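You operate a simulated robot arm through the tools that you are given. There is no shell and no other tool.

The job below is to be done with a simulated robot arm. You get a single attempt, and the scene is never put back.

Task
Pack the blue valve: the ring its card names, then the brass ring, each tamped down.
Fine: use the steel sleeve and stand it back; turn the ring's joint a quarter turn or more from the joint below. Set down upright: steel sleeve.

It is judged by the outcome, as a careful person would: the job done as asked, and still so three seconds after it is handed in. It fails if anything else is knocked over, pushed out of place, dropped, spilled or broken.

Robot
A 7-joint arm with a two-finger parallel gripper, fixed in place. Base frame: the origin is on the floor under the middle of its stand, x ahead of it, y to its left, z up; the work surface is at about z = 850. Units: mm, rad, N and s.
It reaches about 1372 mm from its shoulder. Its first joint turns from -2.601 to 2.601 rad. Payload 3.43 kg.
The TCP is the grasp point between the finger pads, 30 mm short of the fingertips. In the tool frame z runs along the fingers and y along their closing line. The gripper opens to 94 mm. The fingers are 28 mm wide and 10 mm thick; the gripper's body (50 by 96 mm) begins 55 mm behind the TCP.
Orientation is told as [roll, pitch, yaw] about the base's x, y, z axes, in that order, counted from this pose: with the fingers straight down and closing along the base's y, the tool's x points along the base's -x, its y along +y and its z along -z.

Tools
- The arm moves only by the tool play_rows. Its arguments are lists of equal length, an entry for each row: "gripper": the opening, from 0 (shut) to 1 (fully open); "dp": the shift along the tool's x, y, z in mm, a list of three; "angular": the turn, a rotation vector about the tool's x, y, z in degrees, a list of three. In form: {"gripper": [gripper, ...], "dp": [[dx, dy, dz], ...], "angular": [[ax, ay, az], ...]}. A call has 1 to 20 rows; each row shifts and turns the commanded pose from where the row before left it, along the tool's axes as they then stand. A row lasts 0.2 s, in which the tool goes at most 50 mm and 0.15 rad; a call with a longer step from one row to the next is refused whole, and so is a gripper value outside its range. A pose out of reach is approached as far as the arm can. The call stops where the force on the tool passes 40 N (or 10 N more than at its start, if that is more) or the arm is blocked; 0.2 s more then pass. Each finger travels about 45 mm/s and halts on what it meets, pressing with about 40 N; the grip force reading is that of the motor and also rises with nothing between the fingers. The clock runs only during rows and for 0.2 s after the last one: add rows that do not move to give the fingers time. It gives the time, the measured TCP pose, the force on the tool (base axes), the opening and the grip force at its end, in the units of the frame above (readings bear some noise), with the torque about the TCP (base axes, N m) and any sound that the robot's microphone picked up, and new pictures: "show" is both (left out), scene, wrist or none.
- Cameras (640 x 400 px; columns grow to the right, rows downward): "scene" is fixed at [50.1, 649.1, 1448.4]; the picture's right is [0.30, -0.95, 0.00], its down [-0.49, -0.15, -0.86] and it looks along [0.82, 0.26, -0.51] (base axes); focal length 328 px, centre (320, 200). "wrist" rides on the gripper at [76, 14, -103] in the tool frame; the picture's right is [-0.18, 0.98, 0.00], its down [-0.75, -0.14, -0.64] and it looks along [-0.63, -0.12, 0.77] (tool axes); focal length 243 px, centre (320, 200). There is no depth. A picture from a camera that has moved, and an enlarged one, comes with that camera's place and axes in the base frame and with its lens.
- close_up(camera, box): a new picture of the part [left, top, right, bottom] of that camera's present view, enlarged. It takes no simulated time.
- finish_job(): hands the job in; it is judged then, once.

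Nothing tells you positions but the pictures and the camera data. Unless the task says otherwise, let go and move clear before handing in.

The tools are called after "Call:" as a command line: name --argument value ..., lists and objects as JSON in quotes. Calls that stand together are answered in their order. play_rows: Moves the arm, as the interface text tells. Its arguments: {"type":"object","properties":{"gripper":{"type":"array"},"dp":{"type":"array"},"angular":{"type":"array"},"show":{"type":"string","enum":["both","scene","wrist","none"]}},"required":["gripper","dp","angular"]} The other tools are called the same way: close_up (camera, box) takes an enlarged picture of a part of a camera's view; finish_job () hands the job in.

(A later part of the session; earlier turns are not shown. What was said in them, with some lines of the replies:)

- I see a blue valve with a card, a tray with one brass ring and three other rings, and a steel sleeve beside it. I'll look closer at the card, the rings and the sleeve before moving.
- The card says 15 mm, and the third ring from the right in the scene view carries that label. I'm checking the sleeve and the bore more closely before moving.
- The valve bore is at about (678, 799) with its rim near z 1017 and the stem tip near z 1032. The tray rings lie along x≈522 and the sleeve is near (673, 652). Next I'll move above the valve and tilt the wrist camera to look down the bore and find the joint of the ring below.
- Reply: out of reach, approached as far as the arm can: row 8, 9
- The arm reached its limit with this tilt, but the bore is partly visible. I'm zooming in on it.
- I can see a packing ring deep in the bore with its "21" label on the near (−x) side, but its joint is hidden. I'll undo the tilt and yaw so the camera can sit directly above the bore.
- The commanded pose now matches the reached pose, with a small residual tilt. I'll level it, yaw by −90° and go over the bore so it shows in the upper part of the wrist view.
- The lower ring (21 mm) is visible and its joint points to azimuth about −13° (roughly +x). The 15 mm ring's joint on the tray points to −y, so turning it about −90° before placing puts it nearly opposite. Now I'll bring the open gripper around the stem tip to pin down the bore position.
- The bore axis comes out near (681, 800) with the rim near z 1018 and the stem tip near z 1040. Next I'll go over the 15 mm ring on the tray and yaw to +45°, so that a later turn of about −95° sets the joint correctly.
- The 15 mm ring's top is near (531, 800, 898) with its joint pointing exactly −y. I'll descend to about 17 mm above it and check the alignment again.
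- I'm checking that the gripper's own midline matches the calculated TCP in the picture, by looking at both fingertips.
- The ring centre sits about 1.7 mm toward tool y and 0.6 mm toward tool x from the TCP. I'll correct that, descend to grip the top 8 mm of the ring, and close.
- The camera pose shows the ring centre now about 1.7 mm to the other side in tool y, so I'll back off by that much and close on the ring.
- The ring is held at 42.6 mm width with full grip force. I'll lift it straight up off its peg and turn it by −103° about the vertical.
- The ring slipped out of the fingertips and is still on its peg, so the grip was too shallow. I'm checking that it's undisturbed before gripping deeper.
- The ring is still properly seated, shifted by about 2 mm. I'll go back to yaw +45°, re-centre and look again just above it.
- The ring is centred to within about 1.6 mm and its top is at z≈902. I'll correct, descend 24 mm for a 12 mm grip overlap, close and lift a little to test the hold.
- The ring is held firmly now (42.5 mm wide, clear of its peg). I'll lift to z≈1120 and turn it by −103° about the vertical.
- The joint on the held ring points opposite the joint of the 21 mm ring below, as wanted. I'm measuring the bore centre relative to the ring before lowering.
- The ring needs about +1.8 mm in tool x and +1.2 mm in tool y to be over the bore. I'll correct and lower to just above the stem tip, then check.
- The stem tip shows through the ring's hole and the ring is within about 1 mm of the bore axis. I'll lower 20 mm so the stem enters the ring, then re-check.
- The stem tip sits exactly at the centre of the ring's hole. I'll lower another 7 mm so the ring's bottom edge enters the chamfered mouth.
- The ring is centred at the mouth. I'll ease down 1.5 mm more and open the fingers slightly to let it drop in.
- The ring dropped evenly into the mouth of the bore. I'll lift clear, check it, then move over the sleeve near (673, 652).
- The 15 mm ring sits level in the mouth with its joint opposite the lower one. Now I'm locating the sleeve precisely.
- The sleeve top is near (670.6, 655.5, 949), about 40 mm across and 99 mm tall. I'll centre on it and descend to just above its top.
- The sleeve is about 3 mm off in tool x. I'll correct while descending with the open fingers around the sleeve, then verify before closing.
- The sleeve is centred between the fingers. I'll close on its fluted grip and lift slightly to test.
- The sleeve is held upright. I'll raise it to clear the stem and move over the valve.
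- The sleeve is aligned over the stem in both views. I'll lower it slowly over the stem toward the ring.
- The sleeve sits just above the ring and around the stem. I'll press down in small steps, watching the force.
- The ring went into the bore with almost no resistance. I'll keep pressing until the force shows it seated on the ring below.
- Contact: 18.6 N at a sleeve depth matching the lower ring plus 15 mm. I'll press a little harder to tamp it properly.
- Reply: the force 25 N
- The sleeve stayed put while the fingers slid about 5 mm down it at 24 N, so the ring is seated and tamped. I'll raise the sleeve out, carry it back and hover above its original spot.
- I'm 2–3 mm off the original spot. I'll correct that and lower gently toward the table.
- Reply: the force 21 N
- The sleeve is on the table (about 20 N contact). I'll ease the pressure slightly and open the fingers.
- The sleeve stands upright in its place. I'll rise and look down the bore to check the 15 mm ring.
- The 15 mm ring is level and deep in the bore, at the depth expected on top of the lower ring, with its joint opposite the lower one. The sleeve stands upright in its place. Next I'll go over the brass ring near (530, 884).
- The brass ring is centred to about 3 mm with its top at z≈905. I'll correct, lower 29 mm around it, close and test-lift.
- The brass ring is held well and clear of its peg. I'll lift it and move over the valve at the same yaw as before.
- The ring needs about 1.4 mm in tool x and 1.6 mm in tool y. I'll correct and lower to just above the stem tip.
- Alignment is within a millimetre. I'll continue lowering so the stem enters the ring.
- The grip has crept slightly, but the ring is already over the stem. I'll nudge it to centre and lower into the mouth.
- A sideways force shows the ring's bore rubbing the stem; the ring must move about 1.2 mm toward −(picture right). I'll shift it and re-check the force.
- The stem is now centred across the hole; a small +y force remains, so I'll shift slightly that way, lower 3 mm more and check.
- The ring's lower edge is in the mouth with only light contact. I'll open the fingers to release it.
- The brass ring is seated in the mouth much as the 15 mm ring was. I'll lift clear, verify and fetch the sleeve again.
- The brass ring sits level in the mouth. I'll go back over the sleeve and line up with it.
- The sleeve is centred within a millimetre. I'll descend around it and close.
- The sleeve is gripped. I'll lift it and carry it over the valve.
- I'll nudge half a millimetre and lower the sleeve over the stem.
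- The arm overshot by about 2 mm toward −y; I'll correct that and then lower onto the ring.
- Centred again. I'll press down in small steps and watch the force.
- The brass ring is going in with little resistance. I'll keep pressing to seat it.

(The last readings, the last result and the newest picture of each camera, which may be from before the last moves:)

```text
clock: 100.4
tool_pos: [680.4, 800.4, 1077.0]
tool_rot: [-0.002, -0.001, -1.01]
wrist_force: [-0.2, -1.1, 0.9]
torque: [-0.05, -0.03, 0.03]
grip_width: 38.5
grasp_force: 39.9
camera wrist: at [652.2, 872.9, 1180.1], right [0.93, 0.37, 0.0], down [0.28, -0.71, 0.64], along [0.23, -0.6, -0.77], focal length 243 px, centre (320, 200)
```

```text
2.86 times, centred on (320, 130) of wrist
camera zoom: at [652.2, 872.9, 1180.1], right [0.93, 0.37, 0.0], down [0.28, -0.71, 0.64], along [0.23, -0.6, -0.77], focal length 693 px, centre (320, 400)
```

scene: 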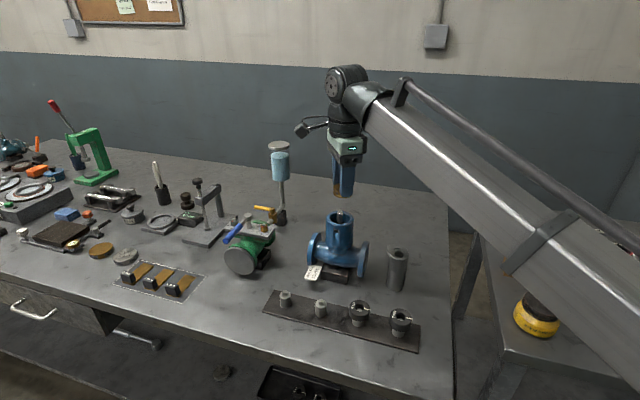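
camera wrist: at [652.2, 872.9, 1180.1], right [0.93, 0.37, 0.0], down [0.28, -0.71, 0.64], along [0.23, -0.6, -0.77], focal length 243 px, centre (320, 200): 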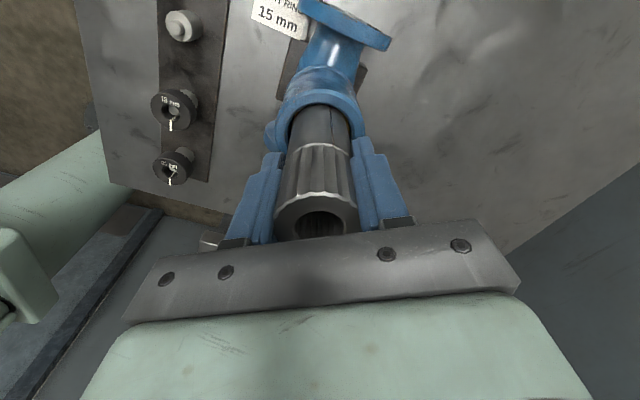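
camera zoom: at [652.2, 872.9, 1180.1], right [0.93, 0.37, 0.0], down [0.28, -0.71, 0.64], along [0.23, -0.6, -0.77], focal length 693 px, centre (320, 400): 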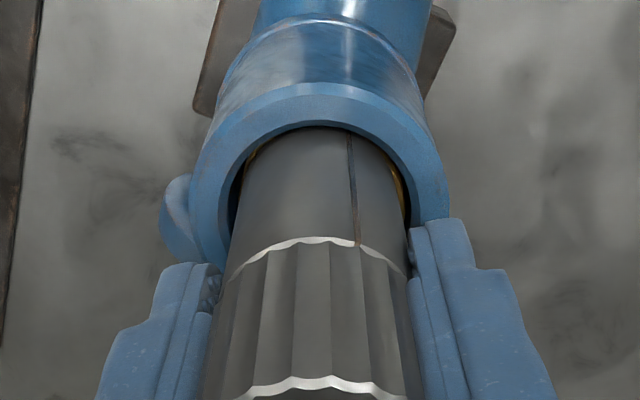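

Call:
close_up --camera "scene" --box '[325, 205, 355, 230]'

Call:
close_up --camera "wrist" --box '[290, 90, 350, 140]'

```text
16.00 times, centred on (340, 218) of scene
camera zoom: at [50.1, 649.1, 1448.4], right [0.3, -0.95, 0.0], down [-0.49, -0.15, -0.86], along [0.82, 0.26, -0.51], focal length 5245 px, centre (0, -80)
```

zoom: 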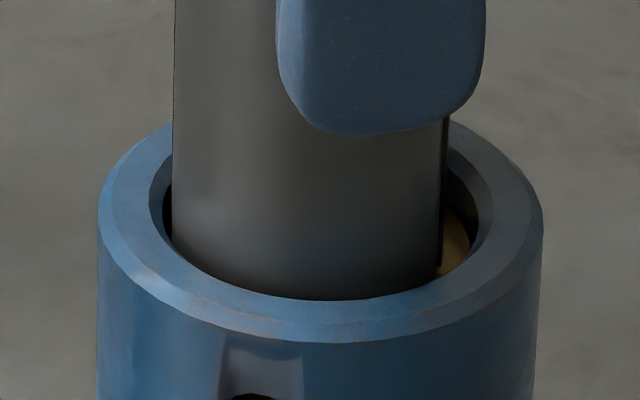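

```text
8.00 times, centred on (320, 115) of wrist
camera zoom: at [652.2, 872.9, 1180.1], right [0.93, 0.37, 0.0], down [0.28, -0.71, 0.64], along [0.23, -0.6, -0.77], focal length 1941 px, centre (320, 880)
```

zoom: 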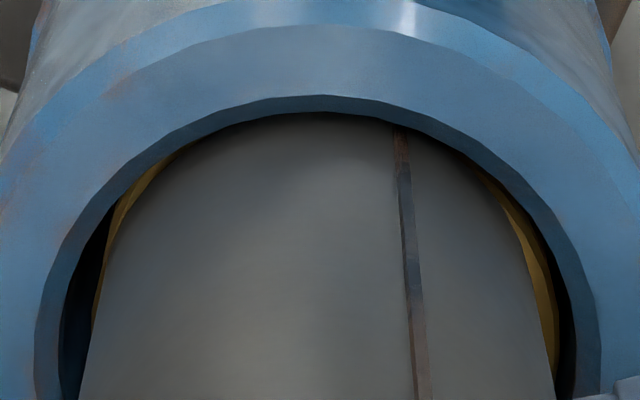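

The sleeve sits about 1.5 mm toward +y in the bore. I'll shift it slightly and press on to seat the brass ring.

Call:
play_rows --gripper '[0.3, 0.3, 0.3, 0.3, 0.3, 0.3, 0.3]' --dp '[[-0.8, 0, 0], [0, 0, 1], [0, 0, 1], [0, 0, 1], [0, 0, 1], [0, 0, 1], [0, 0, 0]]' --angular '[[0, 0, 0], [0, 0, 0], [0, 0, 0], [0, 0, 0], [0, 0, 0], [0, 0, 0], [0, 0, 0]]' --show "wrist"

Call:
close_up --camera "scene" --box '[310, 180, 370, 240]'

```text
clock: 102.0
tool_pos: [680.9, 800.0, 1072.1]
tool_rot: [0.001, 0.002, -1.011]
wrist_force: [2.0, 4.0, 26.2]
torque: [0.35, -0.25, -0.1]
grip_width: 38.6
grasp_force: 40.0
camera wrist: at [652.6, 871.7, 1176.5], right [0.93, 0.37, 0.0], down [0.28, -0.71, 0.64], along [0.23, -0.6, -0.77], focal length 243 px, centre (320, 200)
```

wrist: 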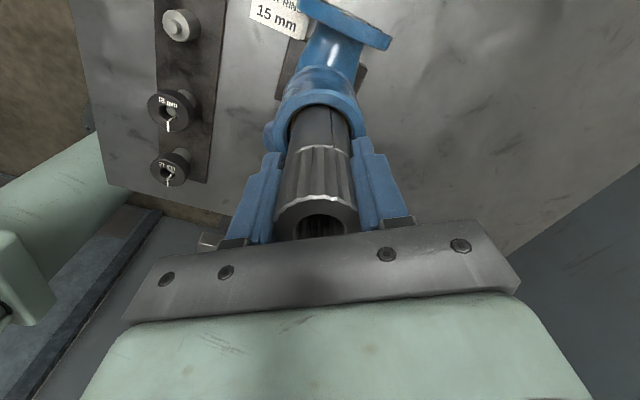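

```text
6.67 times, centred on (340, 210) of scene
camera zoom: at [50.1, 649.1, 1448.4], right [0.3, -0.95, 0.0], down [-0.49, -0.15, -0.86], along [0.82, 0.26, -0.51], focal length 2186 px, centre (187, 133)
```

zoom: 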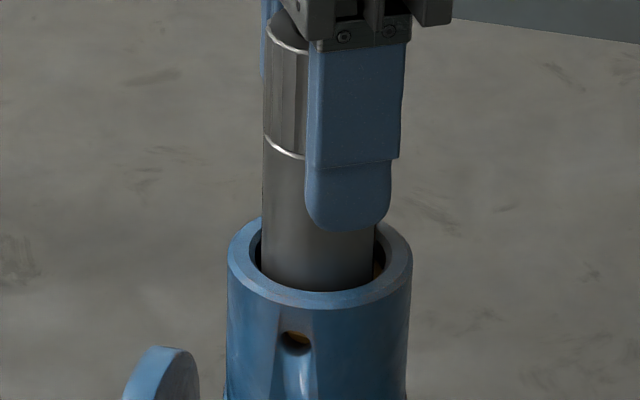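

Force is up to 26 N with the sleeve tip at about z 1006. I'm checking the port and gap for signs that the brass ring is level.

Call:
close_up --camera "scene" --box '[320, 205, 360, 240]'

Call:
close_up --camera "wrist" --box '[285, 90, 355, 145]'

Call:
play_rows --gripper '[0.3, 0.3, 0.3, 0.3]' --dp '[[0, 0, 1], [0, 0, 1], [0, 0, 0], [0, 0, 0]]' --angular '[[0, 0, 0], [0, 0, 0], [0, 0, 0], [0, 0, 0]]' --show "none"

Call:
close_up --camera "scene" --box '[310, 180, 370, 240]'

```text
11.43 times, centred on (340, 222) of scene
camera zoom: at [50.1, 649.1, 1448.4], right [0.3, -0.95, 0.0], down [-0.49, -0.15, -0.86], along [0.82, 0.26, -0.51], focal length 3746 px, centre (91, -57)
```

zoom: 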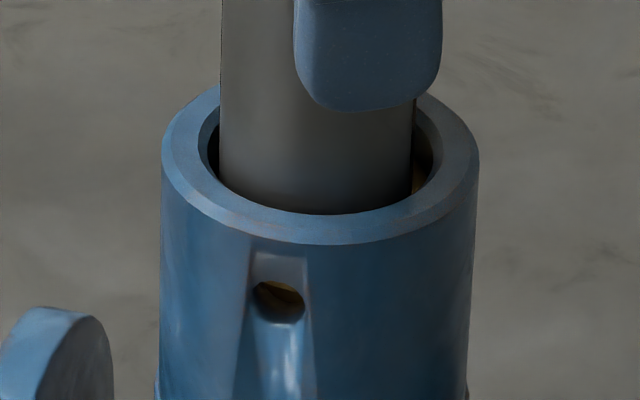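

```text
7.27 times, centred on (320, 118) of wrist
camera zoom: at [652.6, 871.7, 1176.5], right [0.93, 0.37, 0.0], down [0.28, -0.71, 0.64], along [0.23, -0.6, -0.77], focal length 1764 px, centre (320, 800)
```

zoom: 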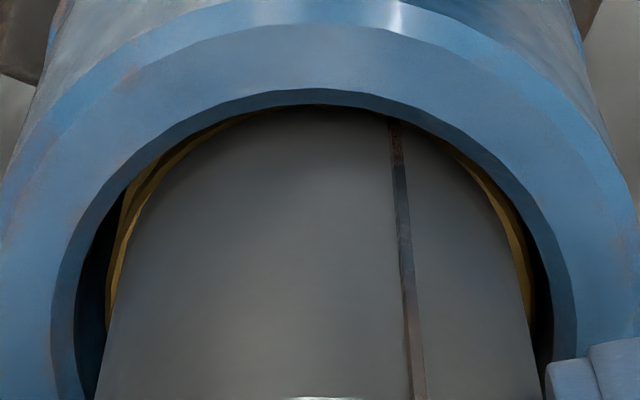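

```text
clock: 103.0
tool_pos: [681.2, 800.5, 1069.7]
tool_rot: [0.0, 0.001, -1.011]
wrist_force: [4.8, 7.4, 24.7]
torque: [0.58, -0.47, -0.01]
grip_width: 38.4
grasp_force: 40.3
```

```text
6.67 times, centred on (340, 210) of scene
camera zoom: at [50.1, 649.1, 1448.4], right [0.3, -0.95, 0.0], down [-0.49, -0.15, -0.86], along [0.82, 0.26, -0.51], focal length 2186 px, centre (187, 133)
```

zoom: 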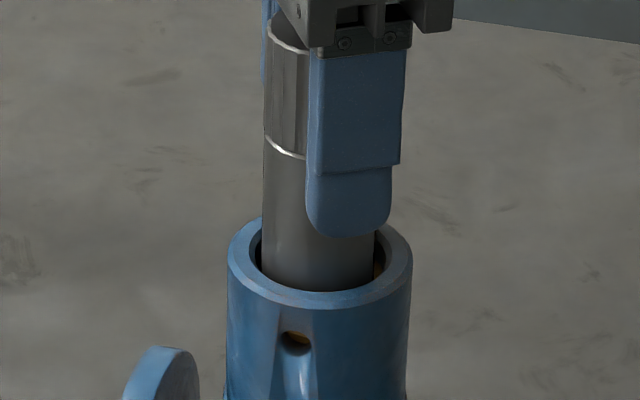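

The sleeve now slips in the fingers at about 25 N, the same as for the first ring. I'll raise the sleeve clear, and look at the brass ring before putting the sleeve back.

Call:
play_rows --gripper '[0.3, 0.3, 0.3, 0.3, 0.3, 0.3, 0.3, 0.3, 0.3]' --dp '[[0, 0, -5], [0, 0, -15], [0, 0, -20], [0, 0, -22], [-30, -21, 0], [-30, -21, 0], [-30, -21, 0], [-28.5, -21, 0], [0, 0, 0]]' --angular '[[0, 0, 0], [0, 0, 0], [0, 0, 0], [0, 0, 0], [0, 0, 0], [0, 0, 0], [0, 0, 0], [0, 0, 0], [0, 0, 0]]'

Call:
close_up --camera "scene" --box '[310, 190, 370, 240]'

Call:
close_up --camera "scene" --box '[325, 205, 355, 230]'

```text
clock: 105.0
tool_pos: [672.3, 656.1, 1132.0]
tool_rot: [-0.001, 0.0, -1.012]
wrist_force: [0.1, 0.2, -2.2]
torque: [0.03, -0.02, -0.01]
grip_width: 38.3
grasp_force: 39.8
camera wrist: at [645.1, 727.9, 1234.7], right [0.93, 0.37, 0.0], down [0.28, -0.71, 0.64], along [0.23, -0.6, -0.77], focal length 243 px, centre (320, 200)
```

scene: 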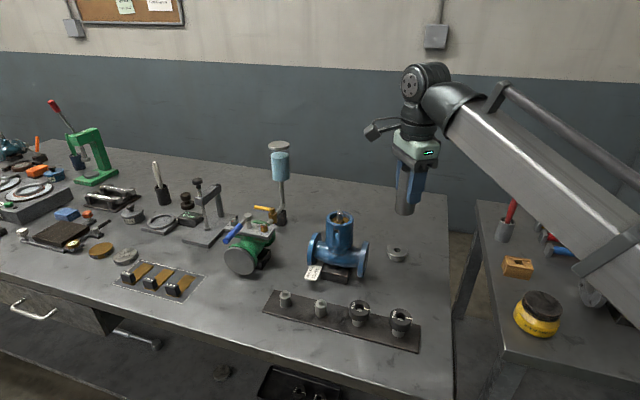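
wrist: 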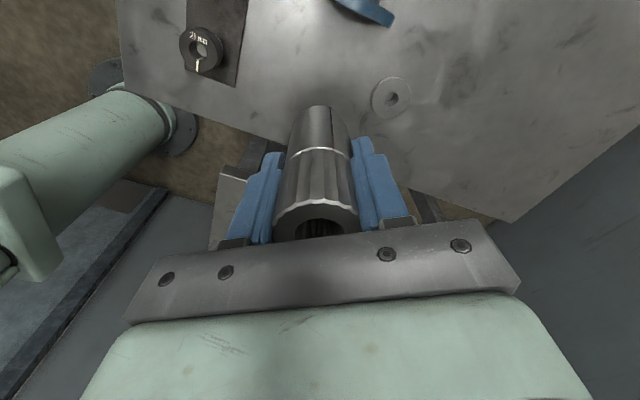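

```text
8.00 times, centred on (340, 215) of scene
camera zoom: at [50.1, 649.1, 1448.4], right [0.3, -0.95, 0.0], down [-0.49, -0.15, -0.86], along [0.82, 0.26, -0.51], focal length 2623 px, centre (160, 80)
```

zoom: 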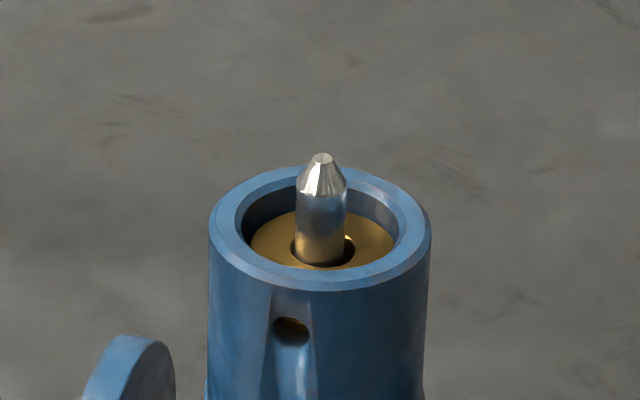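

```text
16.00 times, centred on (340, 218) of scene
camera zoom: at [50.1, 649.1, 1448.4], right [0.3, -0.95, 0.0], down [-0.49, -0.15, -0.86], along [0.82, 0.26, -0.51], focal length 5245 px, centre (0, -80)
```

zoom: 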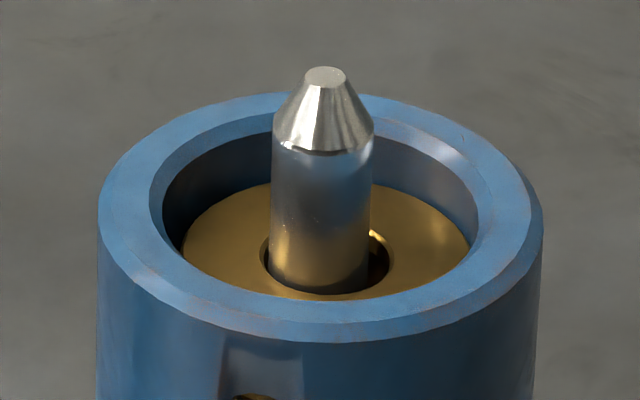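

The brass ring sits level, about 10 mm below the rim and showing in the side port. Now I'll stand the sleeve back on its spot.

Call:
play_rows --gripper '[0.3, 0.3, 0.3, 0.3, 0.3, 0.3, 0.3, 0.3]' --dp '[[-0.8, -3, 20], [0, 0, 45], [0, 0, 45], [0, 0, 45], [0, 0, 35], [0, 0, 14], [0, 0, 0], [0, 0, 0]]' --angular '[[0, 0, 0], [0, 0, 0], [0, 0, 0], [0, 0, 0], [0, 0, 0], [0, 0, 0], [0, 0, 0], [0, 0, 0]]' --show "wrist"

Call:
close_up --camera "scene" --box '[370, 230, 430, 300]'

```text
clock: 106.8
tool_pos: [668.8, 652.0, 926.5]
tool_rot: [-0.001, 0.0, -1.012]
wrist_force: [-0.7, 0.8, -2.3]
torque: [-0.01, -0.02, -0.04]
grip_width: 38.4
grasp_force: 39.2
camera wrist: at [641.5, 724.8, 1030.1], right [0.93, 0.37, 0.0], down [0.28, -0.71, 0.64], along [0.23, -0.6, -0.77], focal length 243 px, centre (320, 200)
```

wrist: 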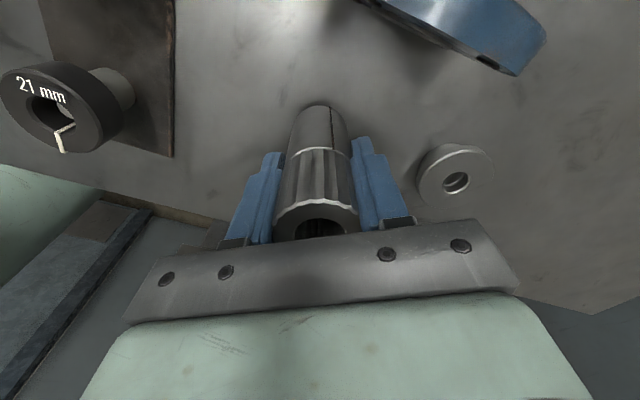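

```text
5.71 times, centred on (400, 265) of scene
camera zoom: at [50.1, 649.1, 1448.4], right [0.3, -0.95, 0.0], down [-0.49, -0.15, -0.86], along [0.82, 0.26, -0.51], focal length 1873 px, centre (-137, -171)
```

zoom: 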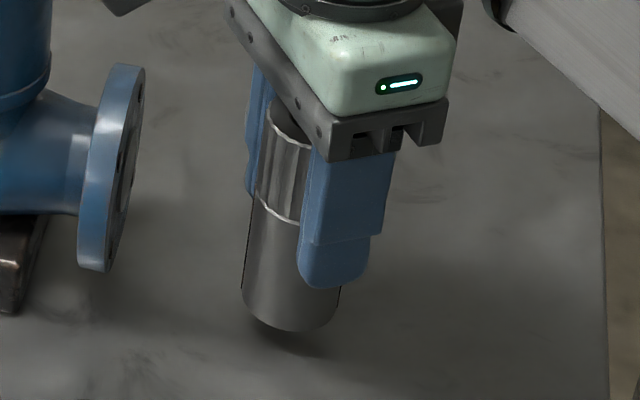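

Call:
play_rows --gripper '[0.3, 0.3, 0.3, 0.3, 0.3, 0.3]' --dp '[[-0.2, 1, 2], [0, 0, 3], [0, 0, 3], [0, 0, 1], [0, 0, 0], [0, 0, 0]]' --angular '[[0, 0, 0], [0, 0, 0], [0, 0, 0], [0, 0, 0], [0, 0, 0], [0, 0, 0]]' --show "none"

Call:
close_up --camera "scene" --box '[380, 265, 420, 300]'

```text
clock: 108.2
tool_pos: [669.8, 652.6, 919.2]
tool_rot: [-0.001, -0.001, -1.011]
wrist_force: [-0.3, 0.3, -1.4]
torque: [0.01, 0.02, -0.02]
grip_width: 38.4
grasp_force: 40.2
```

```text
11.43 times, centred on (400, 282) of scene
camera zoom: at [50.1, 649.1, 1448.4], right [0.3, -0.95, 0.0], down [-0.49, -0.15, -0.86], along [0.82, 0.26, -0.51], focal length 3746 px, centre (-594, -743)
```

zoom: 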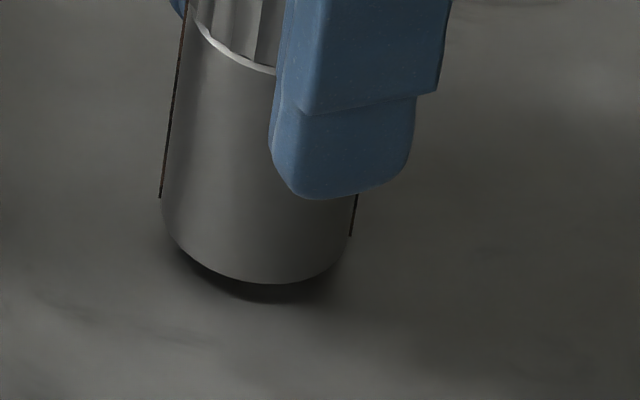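

Call:
play_rows --gripper '[0.3, 0.3, 0.3, 0.3, 0.3]' --dp '[[0, 0, 1], [0, 0, 1], [0, 0, 1], [0, 0, 0], [0, 0, 0]]' --angular '[[0, 0, 0], [0, 0, 0], [0, 0, 0], [0, 0, 0], [0, 0, 0]]' --show "none"

Call:
close_up --camera "scene" --box '[380, 265, 420, 300]'

```text
clock: 109.4
tool_pos: [670.7, 651.8, 915.8]
tool_rot: [-0.001, -0.003, -1.01]
wrist_force: [0.2, 0.0, -2.5]
torque: [-0.01, -0.01, -0.03]
grip_width: 38.4
grasp_force: 39.9
```

```text
11.43 times, centred on (400, 282) of scene
camera zoom: at [50.1, 649.1, 1448.4], right [0.3, -0.95, 0.0], down [-0.49, -0.15, -0.86], along [0.82, 0.26, -0.51], focal length 3746 px, centre (-594, -743)
```

zoom: 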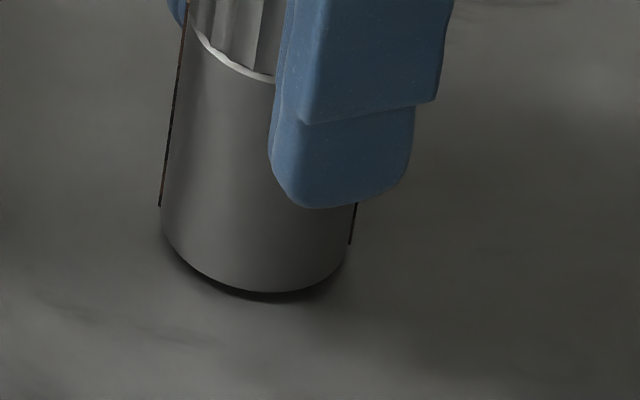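

Call:
play_rows --gripper '[0.3, 0.3, 0.3, 0.3]' --dp '[[0, 0, 0.8], [0, 0, 0.8], [0, 0, 0], [0, 0, 0]]' --angular '[[0, 0, 0], [0, 0, 0], [0, 0, 0], [0, 0, 0]]' --show "none"

Call:
close_up --camera "scene" --box '[380, 265, 420, 300]'

```text
clock: 110.4
tool_pos: [672.5, 653.3, 915.1]
tool_rot: [-0.001, 0.0, -1.011]
wrist_force: [-0.2, 0.2, -1.2]
torque: [0.01, -0.02, -0.01]
grip_width: 38.7
grasp_force: 40.0
```

```text
11.43 times, centred on (400, 282) of scene
camera zoom: at [50.1, 649.1, 1448.4], right [0.3, -0.95, 0.0], down [-0.49, -0.15, -0.86], along [0.82, 0.26, -0.51], focal length 3746 px, centre (-594, -743)
```

zoom: 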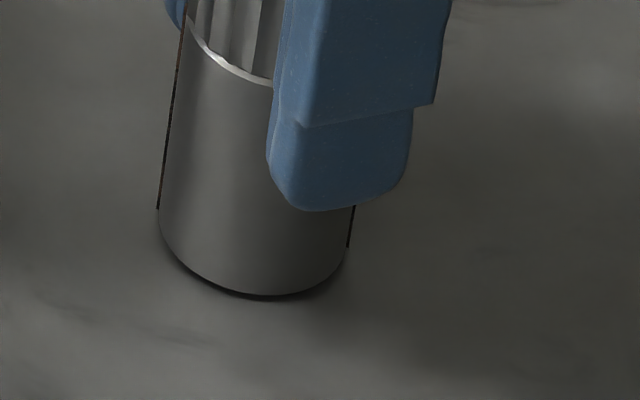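

Call:
play_rows --gripper '[0.3, 0.3, 0.3, 0.3]' --dp '[[0, 0, 0.8], [0, 0, 0.6], [0, 0, 0], [0, 0, 0]]' --angular '[[0, 0, 0], [0, 0, 0], [0, 0, 0], [0, 0, 0]]' --show "none"

Call:
close_up --camera "scene" --box '[380, 265, 420, 300]'

```text
clock: 111.4
tool_pos: [671.8, 652.2, 913.9]
tool_rot: [0.0, 0.001, -1.011]
wrist_force: [3.2, 3.6, 11.6]
torque: [-0.01, -0.28, 0.03]
grip_width: 38.6
grasp_force: 39.9
```

```text
11.43 times, centred on (400, 282) of scene
camera zoom: at [50.1, 649.1, 1448.4], right [0.3, -0.95, 0.0], down [-0.49, -0.15, -0.86], along [0.82, 0.26, -0.51], focal length 3746 px, centre (-594, -743)
```

zoom: 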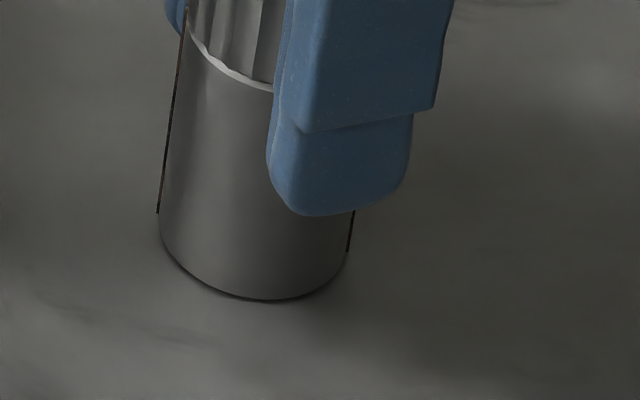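

The sleeve touches the table (12 N). I'll ease off and open the fingers, then rise straight up.

Call:
play_rows --gripper '[0.3, 0.3, 0.42, 0.5, 0.6, 0.7, 0.7, 0.7]' --dp '[[0, 0, -0.5], [0, 0, 0], [0, 0, 0], [0, 0, 0], [0, 0, 0], [0, 0, 0], [0, 0, 0], [0, 0, 0]]' --angular '[[0, 0, 0], [0, 0, 0], [0, 0, 0], [0, 0, 0], [0, 0, 0], [0, 0, 0], [0, 0, 0], [0, 0, 0]]' --show "wrist"

Call:
close_up --camera "scene" --box '[370, 230, 430, 300]'

```text
clock: 113.2
tool_pos: [671.4, 652.4, 914.0]
tool_rot: [-0.002, 0.001, -1.011]
wrist_force: [0.9, 0.3, -0.4]
torque: [0.0, 0.02, -0.04]
grip_width: 65.9
grasp_force: 0.1
camera wrist: at [643.0, 724.7, 1016.9], right [0.93, 0.37, 0.0], down [0.28, -0.71, 0.64], along [0.23, -0.6, -0.77], focal length 243 px, centre (320, 200)
```

wrist: 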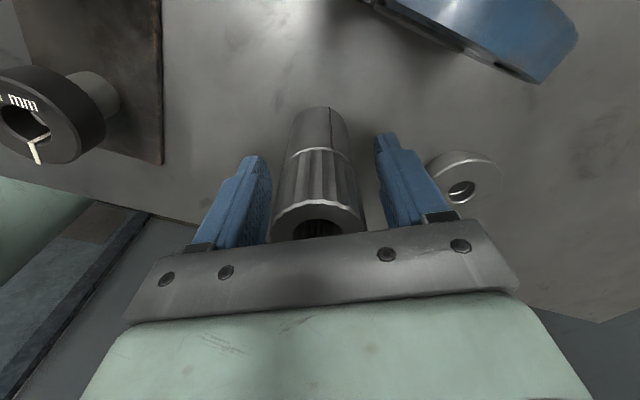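

```text
5.71 times, centred on (400, 265) of scene
camera zoom: at [50.1, 649.1, 1448.4], right [0.3, -0.95, 0.0], down [-0.49, -0.15, -0.86], along [0.82, 0.26, -0.51], focal length 1873 px, centre (-137, -171)
```

zoom: 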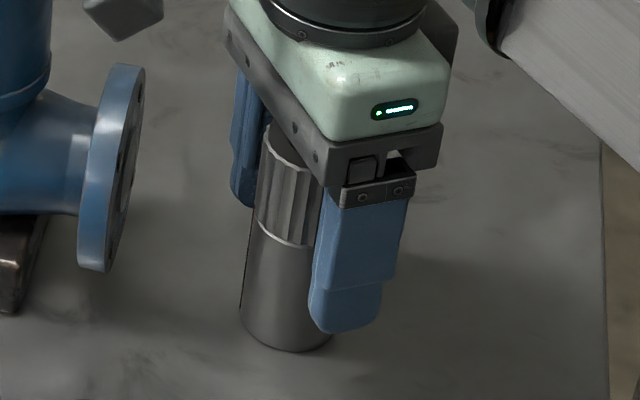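

Sleeve released and standing. I'll rise straight up and move the camera over the bore for a final look.

Call:
play_rows --gripper '[0.7, 0.7, 0.7, 0.7, 0.7, 0.7, 0.7, 0.7, 0.7, 0.7]' --dp '[[0, 0, -30], [0, 0, -49], [0, 0, -49], [0, 0, -49], [0, 0, -49], [0, 0, -10], [30, 27, 0], [30, 27, 0], [30, 27, 0], [0, 0, 0]]' --angular '[[0, 0, 0], [0, 0, 0], [0, 0, 0], [0, 0, 0], [0, 0, 0], [0, 0, 0], [0, 0, 0], [0, 0, 0], [0, 0, 0], [0, 0, 0]]'

Call:
close_up --camera "wrist" --box '[270, 0, 380, 100]'

Call:
close_up --camera "scene" --box '[370, 230, 430, 300]'

Call:
close_up --camera "scene" --box '[320, 205, 360, 240]'

```text
clock: 115.4
tool_pos: [693.5, 773.8, 1149.9]
tool_rot: [-0.002, 0.0, -1.009]
wrist_force: [-0.4, -1.0, 0.1]
torque: [0.0, -0.01, -0.01]
grip_width: 65.8
grasp_force: 0.0
camera wrist: at [664.9, 845.9, 1253.6], right [0.93, 0.37, 0.0], down [0.28, -0.71, 0.64], along [0.23, -0.6, -0.77], focal length 243 px, centre (320, 200)
```

scene: 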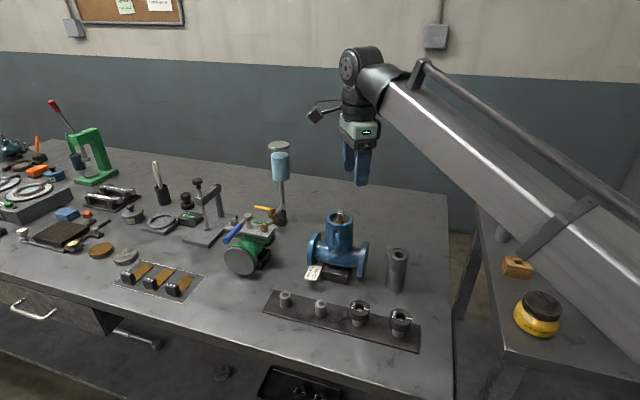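
wrist: 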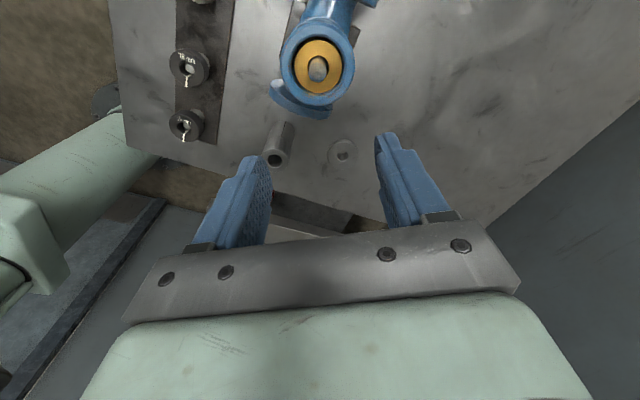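

```text
4.00 times, centred on (325, 50) of wrist
camera zoom: at [664.9, 845.9, 1253.6], right [0.93, 0.37, 0.0], down [0.28, -0.71, 0.64], along [0.23, -0.6, -0.77], focal length 970 px, centre (300, 800)
```

zoom: 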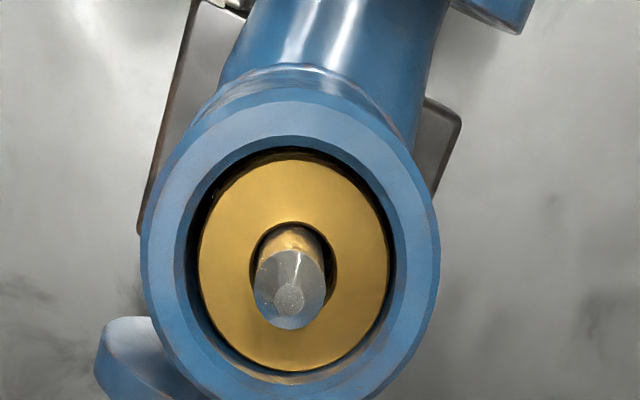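

```text
5.71 times, centred on (400, 265) of scene
camera zoom: at [50.1, 649.1, 1448.4], right [0.3, -0.95, 0.0], down [-0.49, -0.15, -0.86], along [0.82, 0.26, -0.51], focal length 1873 px, centre (-137, -171)
```

zoom: 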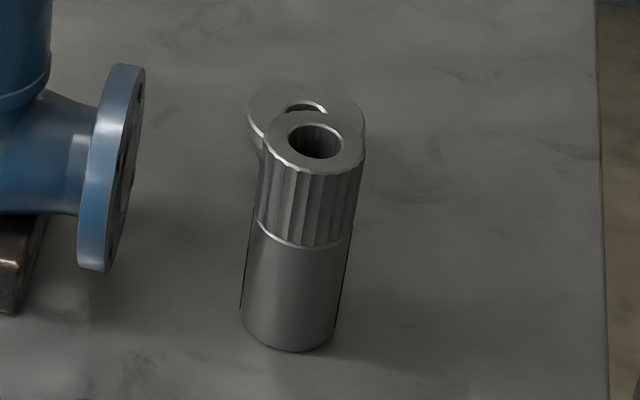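

```text
11.43 times, centred on (340, 222) of scene
camera zoom: at [50.1, 649.1, 1448.4], right [0.3, -0.95, 0.0], down [-0.49, -0.15, -0.86], along [0.82, 0.26, -0.51], focal length 3746 px, centre (91, -57)
```

zoom: 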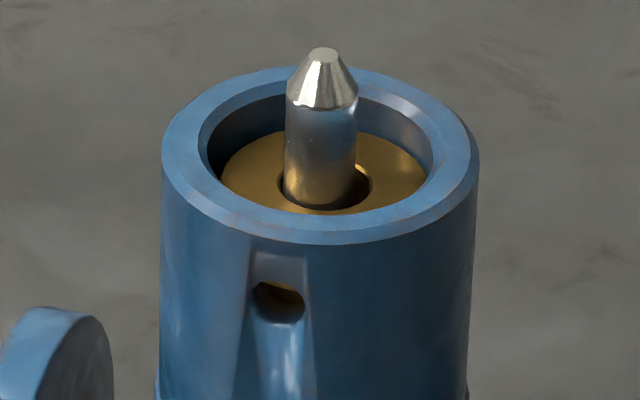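

The bore holds the 15 mm ring, its joint about 180° from the one below, with the brass ring level on top. Both were tamped with the sleeve, which stands upright in its place. The other rings and the valve haven't moved and the gripper is clear, so I'm handing the job in.

Call:
finish_job

```text
The job is handed in.
```

The blue valve is packed. The 15 mm ring named on the card went in first, then the brass ring, and each was tamped down with the steel sleeve. I've handed the job in, but no verdict has come back.

- **15 mm ring:** its joint is about 180° from the joint of the 21 mm ring already in the bore, well past the quarter turn asked for. Its depth matched sitting directly on that ring.
- **Brass ring:** it sits level on top of the 15 mm ring and shows in the valve's side port.
- **Tamping:** I pressed each ring until the sleeve began to slip in the fingers, at about 25 N. The depths I measured afterwards agree with both rings being fully seated, within a millimetre or two.
- **Steel sleeve:** it is standing upright again within about 2 mm of where it started.

My first grip on the 15 mm ring was too shallow. It slipped and the ring shifted about 2 mm on its peg, but it stayed on the peg and I re-gripped it. In the final views nothing else was knocked over or moved, and the gripper was clear of everything when I handed in.
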